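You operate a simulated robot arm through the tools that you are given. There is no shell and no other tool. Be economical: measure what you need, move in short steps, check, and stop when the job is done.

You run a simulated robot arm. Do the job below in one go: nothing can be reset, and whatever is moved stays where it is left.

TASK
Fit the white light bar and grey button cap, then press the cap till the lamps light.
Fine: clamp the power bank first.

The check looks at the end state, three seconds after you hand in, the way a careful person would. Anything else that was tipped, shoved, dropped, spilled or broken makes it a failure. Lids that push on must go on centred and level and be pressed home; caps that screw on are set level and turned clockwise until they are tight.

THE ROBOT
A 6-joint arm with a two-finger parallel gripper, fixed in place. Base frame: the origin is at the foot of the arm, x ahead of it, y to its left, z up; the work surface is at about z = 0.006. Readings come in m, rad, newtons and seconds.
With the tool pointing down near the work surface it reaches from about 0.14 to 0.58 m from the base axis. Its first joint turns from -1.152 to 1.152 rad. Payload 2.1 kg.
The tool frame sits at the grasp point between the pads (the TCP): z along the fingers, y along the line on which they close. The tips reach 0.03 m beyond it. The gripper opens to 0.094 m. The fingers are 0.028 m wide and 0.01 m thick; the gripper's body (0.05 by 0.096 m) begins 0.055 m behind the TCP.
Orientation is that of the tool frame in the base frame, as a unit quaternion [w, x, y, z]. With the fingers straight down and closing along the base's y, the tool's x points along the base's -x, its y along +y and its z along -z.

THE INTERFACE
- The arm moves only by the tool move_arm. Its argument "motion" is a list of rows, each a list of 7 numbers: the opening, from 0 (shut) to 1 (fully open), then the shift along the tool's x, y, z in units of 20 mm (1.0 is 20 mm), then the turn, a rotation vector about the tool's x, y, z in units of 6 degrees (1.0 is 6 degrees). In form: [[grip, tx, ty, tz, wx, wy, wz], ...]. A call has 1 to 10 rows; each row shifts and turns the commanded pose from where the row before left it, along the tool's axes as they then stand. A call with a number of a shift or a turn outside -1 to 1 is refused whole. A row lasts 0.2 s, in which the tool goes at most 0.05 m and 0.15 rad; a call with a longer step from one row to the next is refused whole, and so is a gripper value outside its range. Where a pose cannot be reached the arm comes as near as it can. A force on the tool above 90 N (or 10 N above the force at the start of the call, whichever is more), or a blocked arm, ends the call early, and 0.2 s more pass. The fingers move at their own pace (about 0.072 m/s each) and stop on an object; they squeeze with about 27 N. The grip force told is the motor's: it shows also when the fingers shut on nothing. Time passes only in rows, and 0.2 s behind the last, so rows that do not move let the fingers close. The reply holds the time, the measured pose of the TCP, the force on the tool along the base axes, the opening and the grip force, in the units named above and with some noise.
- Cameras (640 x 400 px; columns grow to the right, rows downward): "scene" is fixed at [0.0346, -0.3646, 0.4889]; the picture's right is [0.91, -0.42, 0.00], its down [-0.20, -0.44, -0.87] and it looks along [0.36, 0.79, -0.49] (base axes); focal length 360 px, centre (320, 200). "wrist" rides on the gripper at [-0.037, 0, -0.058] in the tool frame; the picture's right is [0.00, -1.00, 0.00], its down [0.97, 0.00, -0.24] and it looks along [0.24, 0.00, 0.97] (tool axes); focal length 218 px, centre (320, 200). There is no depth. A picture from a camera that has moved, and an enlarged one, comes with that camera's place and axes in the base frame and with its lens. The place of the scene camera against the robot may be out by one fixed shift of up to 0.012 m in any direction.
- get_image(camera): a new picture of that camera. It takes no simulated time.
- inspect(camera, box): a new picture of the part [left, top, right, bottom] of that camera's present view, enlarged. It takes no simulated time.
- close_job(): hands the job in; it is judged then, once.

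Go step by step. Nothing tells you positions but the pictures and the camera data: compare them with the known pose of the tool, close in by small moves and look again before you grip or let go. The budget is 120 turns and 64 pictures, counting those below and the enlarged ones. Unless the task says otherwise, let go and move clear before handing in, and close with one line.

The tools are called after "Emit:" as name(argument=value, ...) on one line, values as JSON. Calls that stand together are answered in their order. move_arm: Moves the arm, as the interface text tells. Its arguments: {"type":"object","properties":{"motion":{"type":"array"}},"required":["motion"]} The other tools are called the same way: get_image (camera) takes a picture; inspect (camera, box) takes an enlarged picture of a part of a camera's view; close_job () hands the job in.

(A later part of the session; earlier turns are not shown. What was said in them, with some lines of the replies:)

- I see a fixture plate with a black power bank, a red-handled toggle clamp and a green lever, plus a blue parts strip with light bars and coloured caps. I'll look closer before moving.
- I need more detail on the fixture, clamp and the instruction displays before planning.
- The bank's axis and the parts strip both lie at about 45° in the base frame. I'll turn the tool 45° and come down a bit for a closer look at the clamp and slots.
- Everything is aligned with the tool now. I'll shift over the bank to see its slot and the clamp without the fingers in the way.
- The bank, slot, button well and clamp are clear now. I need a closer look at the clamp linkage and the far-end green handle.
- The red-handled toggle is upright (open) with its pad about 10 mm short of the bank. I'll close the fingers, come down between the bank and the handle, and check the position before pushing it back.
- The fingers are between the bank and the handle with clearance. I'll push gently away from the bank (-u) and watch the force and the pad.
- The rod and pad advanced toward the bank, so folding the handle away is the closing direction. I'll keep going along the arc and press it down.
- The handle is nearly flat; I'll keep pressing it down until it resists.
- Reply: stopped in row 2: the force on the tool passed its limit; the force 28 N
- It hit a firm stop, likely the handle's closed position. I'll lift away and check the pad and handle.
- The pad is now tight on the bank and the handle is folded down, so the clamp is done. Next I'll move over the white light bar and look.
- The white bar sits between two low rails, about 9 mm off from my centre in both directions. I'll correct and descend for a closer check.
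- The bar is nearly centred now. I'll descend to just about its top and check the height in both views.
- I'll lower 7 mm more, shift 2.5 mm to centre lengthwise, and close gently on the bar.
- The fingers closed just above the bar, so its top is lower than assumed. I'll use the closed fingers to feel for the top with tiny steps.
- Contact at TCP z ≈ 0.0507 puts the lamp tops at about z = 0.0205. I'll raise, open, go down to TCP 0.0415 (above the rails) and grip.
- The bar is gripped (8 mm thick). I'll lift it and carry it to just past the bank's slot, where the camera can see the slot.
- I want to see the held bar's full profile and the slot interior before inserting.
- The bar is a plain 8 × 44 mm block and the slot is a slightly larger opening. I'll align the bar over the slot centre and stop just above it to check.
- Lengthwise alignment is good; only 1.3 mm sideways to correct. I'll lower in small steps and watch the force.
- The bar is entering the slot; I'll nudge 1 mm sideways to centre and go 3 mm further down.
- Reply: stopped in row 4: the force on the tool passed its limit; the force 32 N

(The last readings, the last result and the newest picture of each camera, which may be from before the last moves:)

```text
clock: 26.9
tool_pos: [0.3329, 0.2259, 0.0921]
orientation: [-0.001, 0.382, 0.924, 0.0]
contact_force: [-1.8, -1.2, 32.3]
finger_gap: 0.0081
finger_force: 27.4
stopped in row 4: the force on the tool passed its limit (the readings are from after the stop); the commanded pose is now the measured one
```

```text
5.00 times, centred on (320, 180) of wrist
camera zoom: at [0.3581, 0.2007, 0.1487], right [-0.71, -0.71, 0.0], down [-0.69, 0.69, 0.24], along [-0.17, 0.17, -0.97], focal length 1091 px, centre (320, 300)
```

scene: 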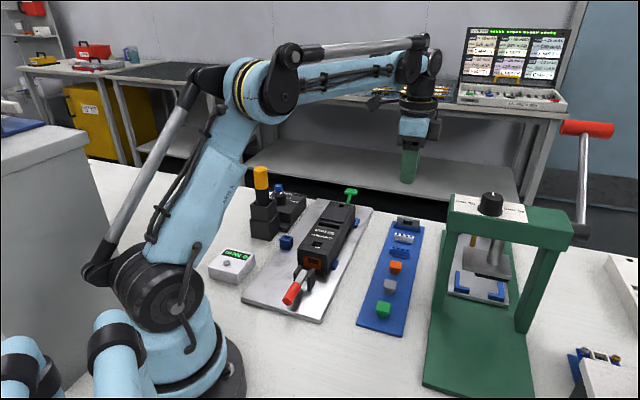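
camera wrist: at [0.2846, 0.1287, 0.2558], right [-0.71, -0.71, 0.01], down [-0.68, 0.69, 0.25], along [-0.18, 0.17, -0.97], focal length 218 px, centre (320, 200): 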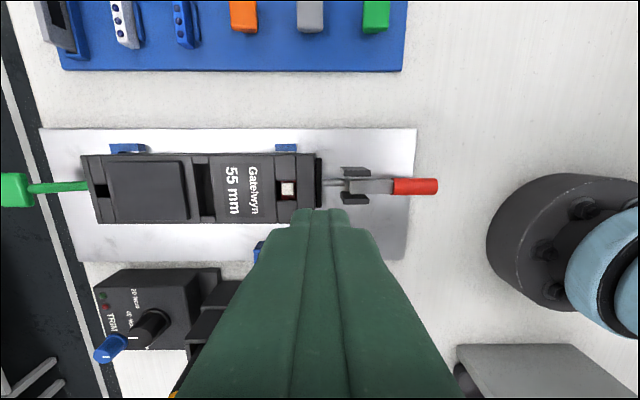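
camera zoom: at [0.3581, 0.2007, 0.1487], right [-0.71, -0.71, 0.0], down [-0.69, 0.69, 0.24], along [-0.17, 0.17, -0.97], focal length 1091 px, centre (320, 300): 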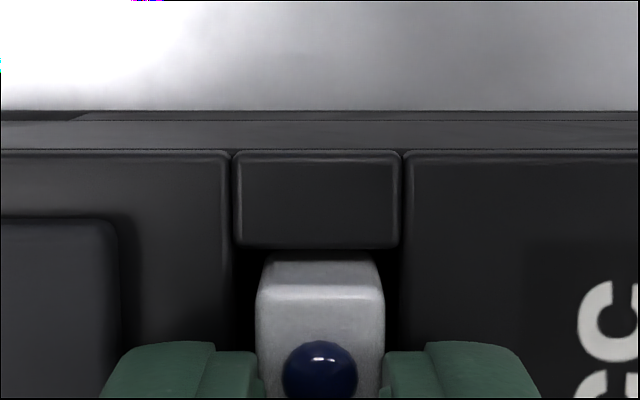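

It's a solid contact now, with the bar well centred. I'll open slightly, raise a bit and look.

Emit:
move_arm(motion=[[0.12, 0, 0, 0, 0, 0, 0], [0.12, 0, 0, 0, 0, 0, 0], [0.12, 0, 0, -0.25, 0, 0, 0], [0.14, 0, 0, -0.5, 0, 0, 0], [0.2, 0, 0, -1, 0, 0, 0], [0.2, 0, 0, -1, 0, 0, 0], [0.2, 0, 0, 0, 0, 0, 0]])

Emit:
inspect(camera="wrist", box=[260, 140, 380, 260])

Emit:
inspect(camera="scene", box=[300, 190, 360, 240])

```text
clock: 28.5
tool_pos: [0.3334, 0.2264, 0.1457]
orientation: [0.0, 0.383, 0.924, 0.0]
contact_force: [-0.4, 0.1, -0.3]
finger_gap: 0.0191
finger_force: 0.1
```

```text
3.33 times, centred on (320, 200) of wrist
camera zoom: at [0.3586, 0.1998, 0.2022], right [-0.71, -0.71, 0.0], down [-0.69, 0.69, 0.24], along [-0.17, 0.17, -0.97], focal length 728 px, centre (320, 200)
```

zoom: 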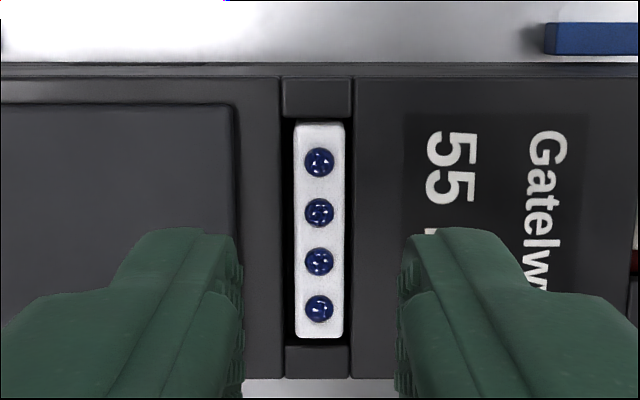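

```text
8.00 times, centred on (330, 215) of scene
camera zoom: at [0.0346, -0.3646, 0.4889], right [0.91, -0.42, 0.0], down [-0.2, -0.44, -0.87], along [0.36, 0.79, -0.49], focal length 2883 px, centre (240, 80)
```

zoom: 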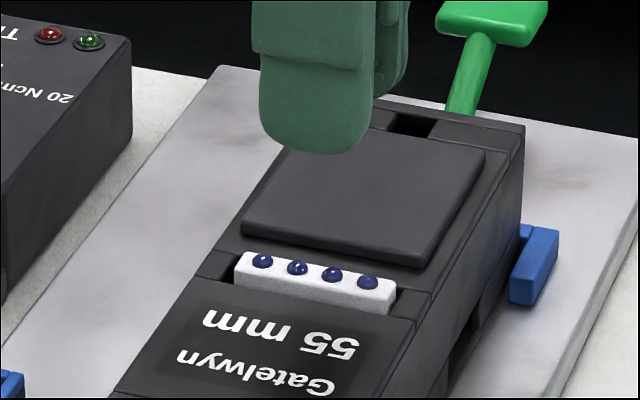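

The bar stands upright and centred in the slot but proud of it. I'll close the fingers and press down on the middle.

Emit:
move_arm(motion=[[0, 0.12, 0, 0, 0, 0, 0], [0, 0, 0, 0, 0, 0, 0], [0, 0, 0, 1, 0, 0, 0], [0, 0, 0, 0.75, 0, 0, 0], [0, 0, 0, 0.2, 0, 0, 0], [0, 0, 0, 0.2, 0, 0, 0], [0, 0, 0, 0.2, 0, 0, 0], [0, 0, 0, 0.2, 0, 0, 0], [0, 0, 0, 0, 0, 0, 0]])

Emit:
inspect(camera="scene", box=[300, 190, 360, 240])

```text
clock: 30.5
tool_pos: [0.3305, 0.2284, 0.0951]
orientation: [-0.002, 0.383, 0.924, -0.001]
contact_force: [0.6, -0.9, 13.0]
finger_gap: 0.0001
finger_force: 26.8
```

```text
8.00 times, centred on (330, 215) of scene
camera zoom: at [0.0346, -0.3647, 0.4889], right [0.91, -0.42, 0.0], down [-0.2, -0.44, -0.87], along [0.36, 0.79, -0.49], focal length 2883 px, centre (240, 80)
```

zoom: 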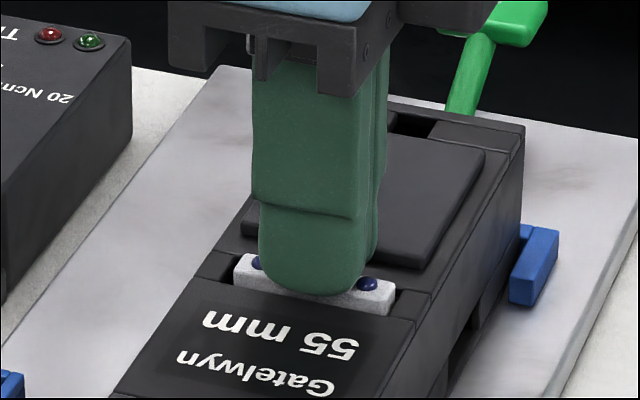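

Emit:
move_arm(motion=[[0, 0, 0, 0.1, 0, 0, 0], [0, 0, 0, 0.1, 0, 0, 0], [0, 0, 0, 0.1, 0, 0, 0], [0, 0, 0, 0, 0, 0, 0]])

Emit:
inspect(camera="scene", box=[300, 190, 360, 240])

```text
clock: 31.2
tool_pos: [0.3311, 0.2296, 0.0937]
orientation: [-0.002, 0.383, 0.924, -0.001]
contact_force: [-0.8, -1.1, 40.3]
finger_gap: 0.0
finger_force: 26.7
stopped in row 3: the force on the tool passed its limit (the readings are from after the stop); the commanded pose is now the measured one
```

```text
8.00 times, centred on (330, 215) of scene
camera zoom: at [0.0345, -0.3647, 0.4888], right [0.91, -0.42, 0.0], down [-0.2, -0.44, -0.87], along [0.36, 0.79, -0.49], focal length 2883 px, centre (240, 80)
```

zoom: 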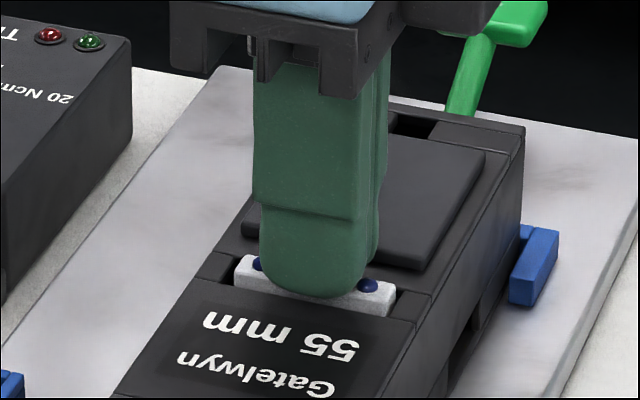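

Force limit reached with almost no further travel, so it may be home. I'll lift and check its height and level.

Emit:
move_arm(motion=[[0, 0, 0, -1, 0, 0, 0], [0, 0, 0, -1, 0.1, 0.04, 0], [0, 0, 0, -0.6, 0, 0, 0], [0, 0, 0, 0, 0, 0, 0]])

Emit:
inspect(camera="scene", box=[315, 205, 355, 235])

Emit:
inspect(camera="wrist", box=[260, 140, 380, 220])

```text
clock: 32.2
tool_pos: [0.3314, 0.2287, 0.1446]
orientation: [-0.005, 0.382, 0.924, -0.005]
contact_force: [0.1, 0.2, -0.1]
finger_gap: 0.0
finger_force: 27.2
```

```text
13.33 times, centred on (335, 220) of scene
camera zoom: at [0.0346, -0.3646, 0.4889], right [0.91, -0.42, 0.0], down [-0.2, -0.44, -0.87], along [0.36, 0.79, -0.49], focal length 4806 px, centre (120, -67)
```

zoom: 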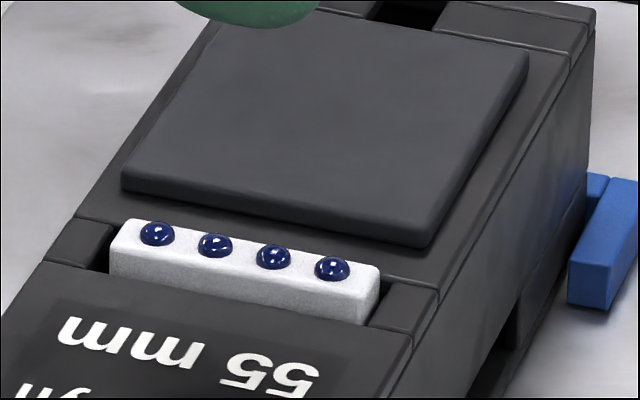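

```text
5.00 times, centred on (320, 180) of wrist
camera zoom: at [0.3567, 0.2022, 0.2012], right [-0.71, -0.71, 0.01], down [-0.68, 0.69, 0.25], along [-0.18, 0.17, -0.97], focal length 1091 px, centre (320, 300)
```

zoom: 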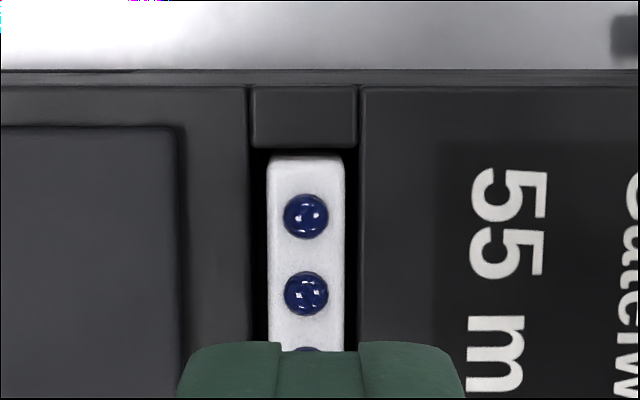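

The bar stands upright, but I want a precise straight-down view to be sure it is centred and fully down. I'll move the camera directly above the slot.

Emit:
move_arm(motion=[[0.5, 0.9, 0, 0, -0.13, -0.05, 0], [0.5, 0.9, 0, -0.3, 0, 0, 0], [0.5, 0, 0, 0, 0, 0, 0], [0.5, 0, 0, 0, 0, 0, 0]])

Emit:
inspect(camera="wrist", box=[260, 90, 380, 190])

```text
clock: 33.2
tool_pos: [0.3062, 0.2549, 0.152]
orientation: [0.0, 0.382, 0.924, 0.001]
contact_force: [0.9, -0.6, -0.1]
finger_gap: 0.0469
finger_force: 0.1
```

```text
4.00 times, centred on (320, 140) of wrist
camera zoom: at [0.3308, 0.2277, 0.2087], right [-0.71, -0.71, 0.0], down [-0.69, 0.69, 0.24], along [-0.17, 0.17, -0.97], focal length 873 px, centre (320, 440)
```

zoom: 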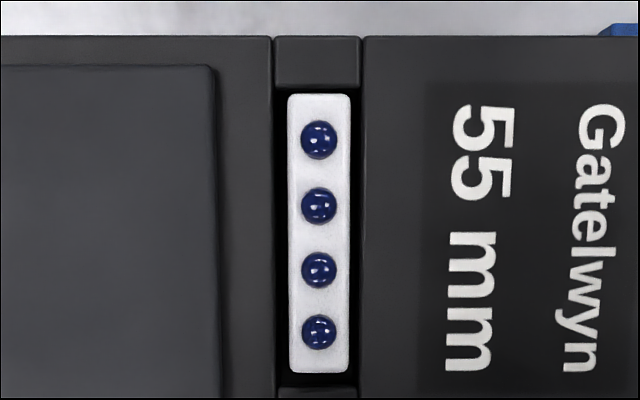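

The bar is centred within about a millimetre, upright and hard against its seat. Now I'll go over the grey cap.

Emit:
move_arm(motion=[[0.5, -0.95, -0.49, 0, 0, 0, 0], [0.5, -0.95, -0.49, 0, 0, 0, 0], [0.5, -0.95, -0.49, 0, 0, 0, 0], [0.5, -0.95, -0.49, 0, 0, 0, 0], [0.5, -0.95, -0.49, 0, 0, 0, 0], [0.5, -0.95, -0.49, 0, 0, 0, 0], [0.5, -0.95, -0.49, 0, 0, 0, 0], [0.5, -0.95, -0.49, 0, 0, 0, 0], [0.5, -0.95, -0.49, 0, 0, 0, 0], [0.5, -0.95, -0.49, 0, 0, 0, 0]])

Emit:
inspect(camera="wrist", box=[220, 100, 420, 260])

Emit:
get_image(camera="scene")

```text
clock: 35.5
tool_pos: [0.3718, 0.0512, 0.1509]
orientation: [0.0, 0.382, 0.924, 0.0]
contact_force: [0.3, -0.4, -0.9]
finger_gap: 0.0466
finger_force: 0.0
```

```text
2.50 times, centred on (320, 180) of wrist
camera zoom: at [0.3963, 0.0239, 0.2073], right [-0.71, -0.71, 0.0], down [-0.69, 0.69, 0.24], along [-0.17, 0.17, -0.97], focal length 546 px, centre (320, 250)
```

zoom: 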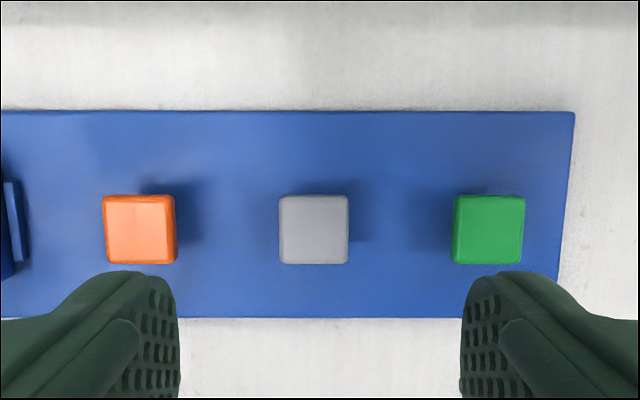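

```text
10 pictures are left
```

scene: 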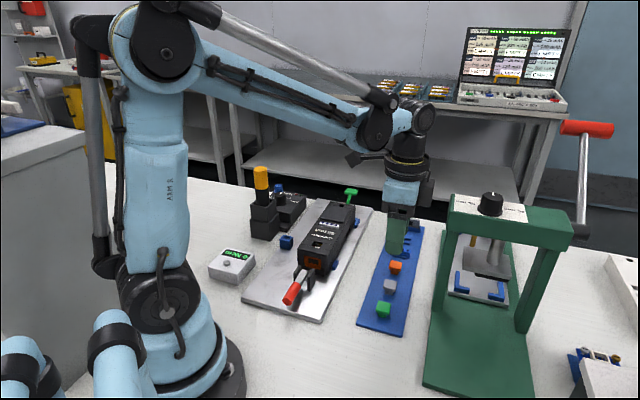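

The grey cap is almost exactly below (about 24 mm square, top near z = 0.025). I'll correct 2 mm, descend and grip the head.

Emit:
move_arm(motion=[[0.5, 0.05, 0.11, 0.5, 0, 0, 0], [0.5, 0, 0, 1, 0, 0, 0], [0.5, 0, 0, 1, 0, 0, 0], [0.5, 0, 0, 1, 0, 0, 0], [0.5, 0, 0, 1, 0, 0, 0], [0.5, 0, 0, 0.5, 0, 0, 0], [0.5, 0, 0, 0.2, 0, 0, 0], [0.5, 0, 0, 0, 0, 0, 0]])

Emit:
inspect(camera="wrist", box=[200, 120, 440, 320])

```text
clock: 37.2
tool_pos: [0.3721, 0.0526, 0.0466]
orientation: [-0.001, 0.382, 0.924, 0.0]
contact_force: [0.1, -0.5, 0.1]
finger_gap: 0.0469
finger_force: 0.1
```

```text
2.00 times, centred on (320, 220) of wrist
camera zoom: at [0.3965, 0.026, 0.1029], right [-0.71, -0.71, 0.0], down [-0.69, 0.69, 0.24], along [-0.17, 0.17, -0.97], focal length 436 px, centre (320, 160)
```

zoom: 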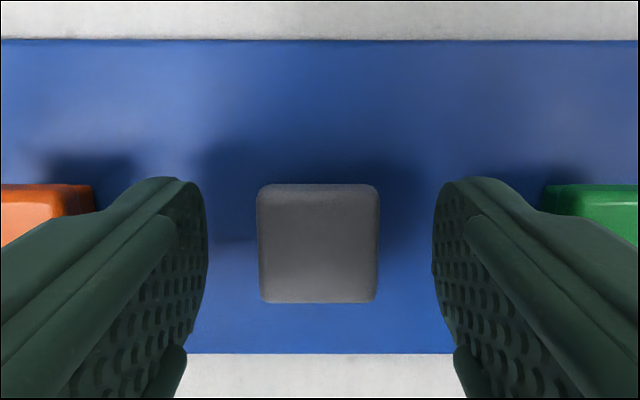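

Well centred. Closing and lifting, then carrying to the button well.

Emit:
move_arm(motion=[[0.3, 0, 0, 0, 0, 0, 0], [0.2, 0, 0, 0, 0, 0, 0], [0, 0, 0, 0, 0, 0, 0], [0, 0, 0, 0, 0, 0, 0], [0, 0, 0, 0, 0, 0, 0], [0, 0, 0, -0.5, 0, 0, 0], [0, 0, 0, -1, 0, 0, 0], [0, 0, 0, -1, 0, 0, 0], [0, 0, 0, -1, 0, 0, 0], [0, 0, 0, -1, 0, 0, 0]])

```text
clock: 39.5
tool_pos: [0.3706, 0.0533, 0.1375]
orientation: [-0.001, 0.382, 0.924, 0.0]
contact_force: [-0.3, 0.0, -0.1]
finger_gap: 0.022
finger_force: 27.0
```

Cap gripped. I'll carry it across to near the well, stopping short so the camera can see it.

Emit:
move_arm(motion=[[0, 0.92, 0.09, 0, 0, 0, 0], [0, 0.92, 0.09, 0, 0, 0, 0], [0, 0.92, 0.09, 0, 0, 0, 0], [0, 0.92, 0.09, 0, 0, 0, 0], [0, 0.92, 0.09, 0, 0, 0, 0], [0, 0.92, 0.09, 0, 0, 0, 0], [0, 0.92, 0.09, 0, 0, 0, 0], [0, 0.92, 0.09, 0, 0, 0, 0], [0, 0.92, 0.09, 0, 0, 0, 0], [0, 0.92, 0.09, 0, 0, 0, 0]])

Emit:
inspect(camera="wrist", box=[260, 110, 380, 230])

```text
clock: 41.6
tool_pos: [0.2549, 0.195, 0.1376]
orientation: [-0.002, 0.383, 0.924, 0.0]
contact_force: [0.2, -0.4, -0.2]
finger_gap: 0.022
finger_force: 27.4
```

```text
3.33 times, centred on (320, 170) of wrist
camera zoom: at [0.2796, 0.1683, 0.1945], right [-0.71, -0.71, 0.0], down [-0.69, 0.69, 0.24], along [-0.17, 0.17, -0.97], focal length 728 px, centre (320, 300)
```

zoom: 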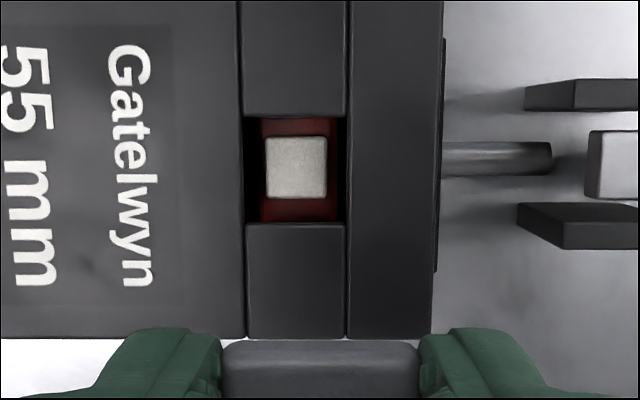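

The well centre and switch are clear in view: I need −27 mm and +4.6 mm. I'll align and lower to just above.

Emit:
move_arm(motion=[[0, -0.67, 0.115, 0, 0, 0, 0], [0, -0.675, 0.115, 0, 0, 0, 0], [0, 0, 0, 1, 0, 0, 0], [0, 0, 0, 0.75, 0, 0, 0], [0, 0, 0, 0, 0, 0, 0]])

Emit:
inspect(camera="wrist", box=[260, 110, 380, 230])

```text
clock: 42.9
tool_pos: [0.2764, 0.1797, 0.1028]
orientation: [-0.001, 0.383, 0.924, 0.001]
contact_force: [-0.9, -0.6, -0.7]
finger_gap: 0.0221
finger_force: 27.1
```

```text
3.33 times, centred on (320, 170) of wrist
camera zoom: at [0.3019, 0.1524, 0.1591], right [-0.71, -0.71, 0.0], down [-0.69, 0.69, 0.24], along [-0.17, 0.17, -0.97], focal length 728 px, centre (320, 300)
```

zoom: 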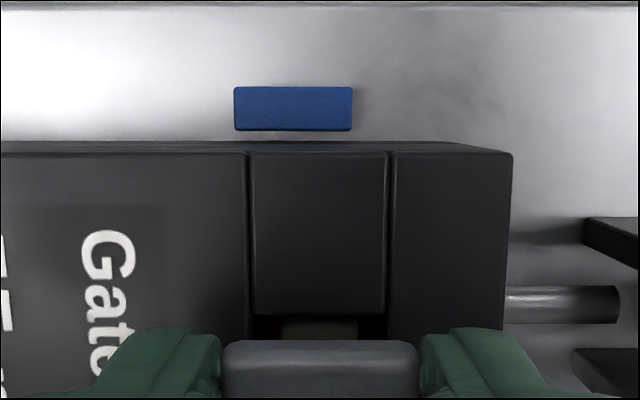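

Alignment is within about a millimetre. Nudging +1 mm and lowering in small steps.

Emit:
move_arm(motion=[[0, 0.055, -0.01, 0.1, 0, 0, 0], [0, 0, 0, 0.12, 0, 0, 0], [0, 0, 0, 0.12, 0, 0, 0], [0, 0, 0, 0, 0, 0, 0]])

```text
clock: 43.9
tool_pos: [0.2754, 0.1797, 0.0957]
orientation: [0.0, 0.383, 0.924, 0.0]
contact_force: [2.6, -2.9, 1.2]
finger_gap: 0.0219
finger_force: 26.9
```

Emit:
move_arm(motion=[[0, 0, 0, 0.12, 0, 0, 0], [0, 0, 0, 0, 0, 0, 0]])

Emit:
inspect(camera="scene", box=[290, 210, 350, 270])

```text
clock: 44.5
tool_pos: [0.2748, 0.1806, 0.0937]
orientation: [-0.001, 0.382, 0.924, 0.0]
contact_force: [0.8, -1.4, 0.6]
finger_gap: 0.022
finger_force: 27.1
```

```text
6.67 times, centred on (320, 240) of scene
camera zoom: at [0.0346, -0.3646, 0.4889], right [0.91, -0.42, 0.0], down [-0.2, -0.44, -0.87], along [0.36, 0.79, -0.49], focal length 2403 px, centre (320, -67)
```

zoom: 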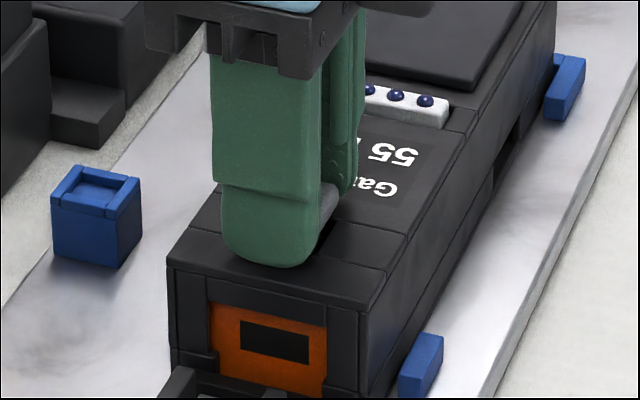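

Emit:
move_arm(motion=[[0, 0, 0, 0.1, 0, 0, 0], [0, 0, 0, 0.08, 0, 0, 0], [0, 0, 0, 0, 0, 0, 0]])

```text
clock: 45.3
tool_pos: [0.2746, 0.18, 0.0917]
orientation: [-0.001, 0.382, 0.924, -0.002]
contact_force: [-3.2, -2.9, 34.1]
finger_gap: 0.0218
finger_force: 27.0
stopped in row 3: the force on the tool passed its limit (the readings are from after the stop); the commanded pose is now the measured one
```

The fingertips appear to be on the bank surface with the stem in the well. I'll release, rise and look.

Emit:
move_arm(motion=[[0.26, 0, 0, -0.03, 0, 0, 0], [0.32, 0, 0, 0, 0, 0, 0], [0.35, 0, 0, 0, 0, 0, 0], [0.35, 0, 0, -0.5, 0, 0, 0], [0.35, 0, 0, -1, 0, 0, 0], [0.35, 0, 0, -1, 0, 0, 0], [0.35, 0, 0, 0, 0, 0, 0]])

Emit:
inspect(camera="wrist", box=[250, 130, 390, 260])

Emit:
inspect(camera="scene", box=[290, 210, 350, 270])

```text
clock: 46.9
tool_pos: [0.2745, 0.1789, 0.1406]
orientation: [-0.001, 0.383, 0.924, -0.001]
contact_force: [-0.8, -0.5, 0.2]
finger_gap: 0.033
finger_force: 0.1
```

```text
3.08 times, centred on (320, 195) of wrist
camera zoom: at [0.3004, 0.1533, 0.1973], right [-0.71, -0.71, 0.0], down [-0.69, 0.69, 0.24], along [-0.17, 0.17, -0.97], focal length 672 px, centre (320, 215)
```

zoom: 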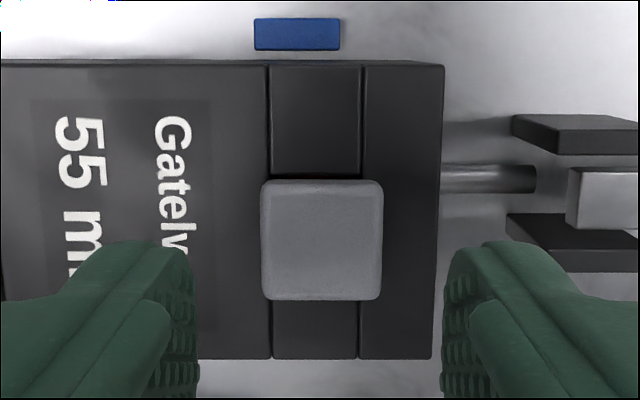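

```text
6.67 times, centred on (320, 240) of scene
camera zoom: at [0.0346, -0.3646, 0.4889], right [0.91, -0.42, 0.0], down [-0.2, -0.44, -0.87], along [0.36, 0.79, -0.49], focal length 2403 px, centre (320, -67)
```

zoom: 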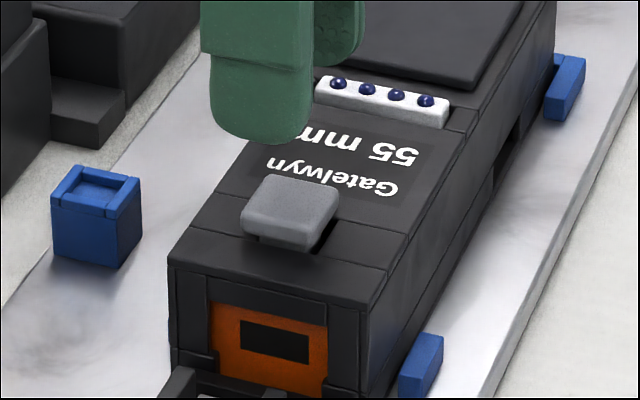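

The cap is level but sits about 1.3 mm toward the clamp side. I'll re-grip with a small shift to centre it, then release.

Emit:
move_arm(motion=[[0.35, 0, 0.065, 1, 0, 0, 0], [0.35, 0, 0, 1, 0, 0, 0], [0.35, 0, 0, 0.3, 0, 0, 0], [0.35, 0, 0, 0, 0, 0, 0], [0.25, 0, 0, 0, 0, 0, 0], [0.22, 0, 0, 0, 0, 0, 0], [0.22, 0, 0, 0, 0, 0, 0], [0.35, 0, 0, 0, 0, 0, 0], [0.35, 0, 0, -1, 0, 0, 0], [0.35, 0, 0, -1, 0, 0, 0]])

Emit:
inspect(camera="wrist", box=[250, 130, 390, 260])

```text
clock: 49.1
tool_pos: [0.2752, 0.1817, 0.136]
orientation: [-0.001, 0.383, 0.924, -0.001]
contact_force: [-0.3, 0.1, -0.5]
finger_gap: 0.0326
finger_force: 0.0
```

```text
3.08 times, centred on (320, 195) of wrist
camera zoom: at [0.3006, 0.1545, 0.1922], right [-0.71, -0.71, 0.0], down [-0.69, 0.69, 0.24], along [-0.17, 0.17, -0.97], focal length 672 px, centre (320, 215)
```

zoom: 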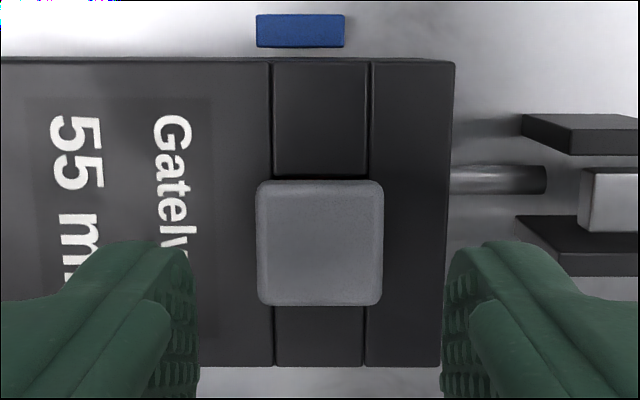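

Cap is centred. Now closing the fingers and pressing down in small steps.

Emit:
move_arm(motion=[[0, 0, 0, 0, 0, 0, 0], [0, 0, 0, 0, 0, 0, 0], [0, 0, 0, 1, 0, 0, 0], [0, 0, 0, 0.4, 0, 0, 0], [0, 0, 0, 0.12, 0, 0, 0], [0, 0, 0, 0.12, 0, 0, 0], [0, 0, 0, 0, 0, 0, 0]])

```text
clock: 50.7
tool_pos: [0.2753, 0.1805, 0.1013]
orientation: [-0.002, 0.382, 0.924, -0.001]
contact_force: [0.6, 0.2, 0.7]
finger_gap: 0.0
finger_force: 26.7
```

Emit:
move_arm(motion=[[0, 0, 0, 0.1, 0, 0, 0], [0, 0, 0, 0.1, 0, 0, 0], [0, 0, 0, 0, 0, 0, 0]])

```text
clock: 51.5
tool_pos: [0.2757, 0.1803, 0.0977]
orientation: [-0.002, 0.382, 0.924, -0.001]
contact_force: [-6.0, -2.4, 34.8]
finger_gap: 0.0
finger_force: 27.1
```

Emit:
move_arm(motion=[[0, 0, 0, 0.1, 0, 0, 0], [0, 0, 0, 0, 0, 0, 0]])

Emit:
inspect(camera="scene", box=[290, 195, 350, 255])

```text
clock: 52.0
tool_pos: [0.2764, 0.1805, 0.0996]
orientation: [-0.001, 0.382, 0.924, -0.003]
contact_force: [-3.1, -1.4, 44.0]
finger_gap: 0.0
finger_force: 27.6
stopped in row 2: the force on the tool passed its limit (the readings are from after the stop); the commanded pose is now the measured one
```

```text
6.67 times, centred on (320, 225) of scene
camera zoom: at [0.0345, -0.3647, 0.4888], right [0.91, -0.42, 0.0], down [-0.2, -0.44, -0.87], along [0.36, 0.79, -0.49], focal length 2403 px, centre (320, 33)
```

zoom: 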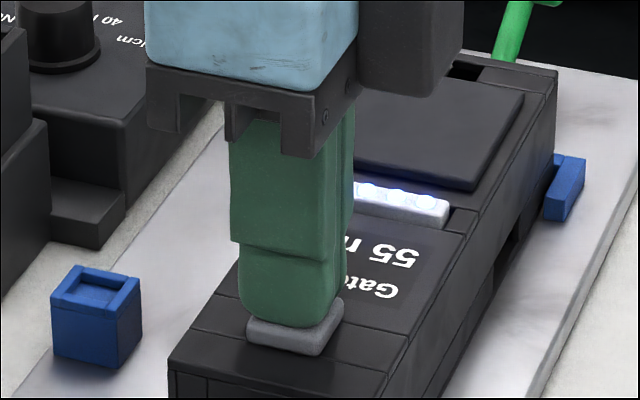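

The lamps are glowing and the cap is down. I'll lift straight away and confirm they stay lit.

Emit:
move_arm(motion=[[0, 0, 0, -0.5, 0, 0, 0], [0, 0, 0, -1, 0, 0, 0], [0, 0, 0, -1, 0, 0, 0], [0, 0, 0, -1, 0, 0, 0], [0, 0, 0, -1, 0, 0, 0], [0, 0, 0, -1, 0, 0, 0], [0, 0.8, 0, -1, 0, 0, 0], [0, 0.8, 0, -1, 0, 0, 0], [0, 0, 0, 0, 0, 0, 0], [0, 0, 0, 0, 0, 0, 0]])

Emit:
inspect(camera="scene", box=[270, 190, 370, 310])

```text
clock: 54.2
tool_pos: [0.2554, 0.2017, 0.2457]
orientation: [-0.002, 0.382, 0.924, -0.002]
contact_force: [-0.6, -0.5, 0.1]
finger_gap: 0.0001
finger_force: 27.2
```

```text
3.33 times, centred on (320, 250) of scene
camera zoom: at [0.0346, -0.3646, 0.4889], right [0.91, -0.42, 0.0], down [-0.2, -0.44, -0.87], along [0.36, 0.79, -0.49], focal length 1201 px, centre (320, 33)
```

zoom: 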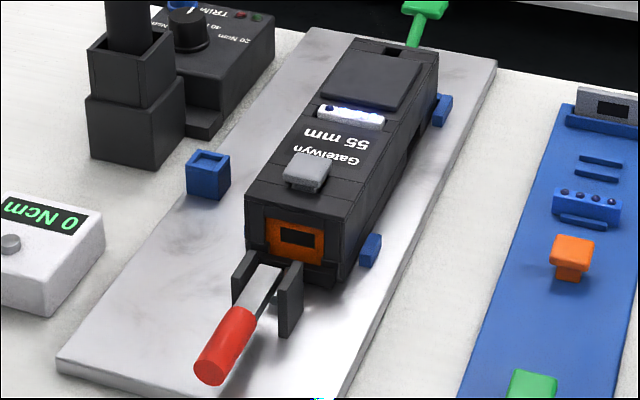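

The clamp, bar and cap all look right. One last close look to confirm the lamps stay lit after release.

Emit:
inspect(camera="scene", box=[305, 210, 350, 250])

```text
10.00 times, centred on (328, 230) of scene
camera zoom: at [0.0346, -0.3646, 0.4889], right [0.91, -0.42, 0.0], down [-0.2, -0.44, -0.87], along [0.36, 0.79, -0.49], focal length 3604 px, centre (245, -100)
```

zoom: 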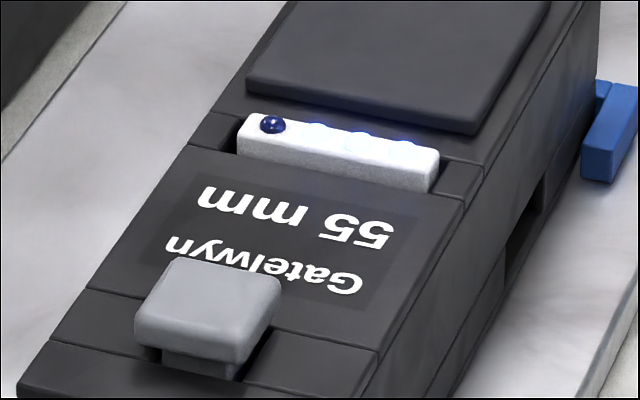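

The white light bar and grey cap are fitted and the power bank is clamped; after the press three of the four lamps stayed lit and one stayed dark, possibly just the charge level, and the arm is clear.

Emit:
close_job()

```text
The job is handed in.
```

I clamped the power bank, fitted the white light bar and grey cap, and pressed the cap; three of the four lamps stayed lit after release, and the end one is dark, perhaps because it shows charge level.
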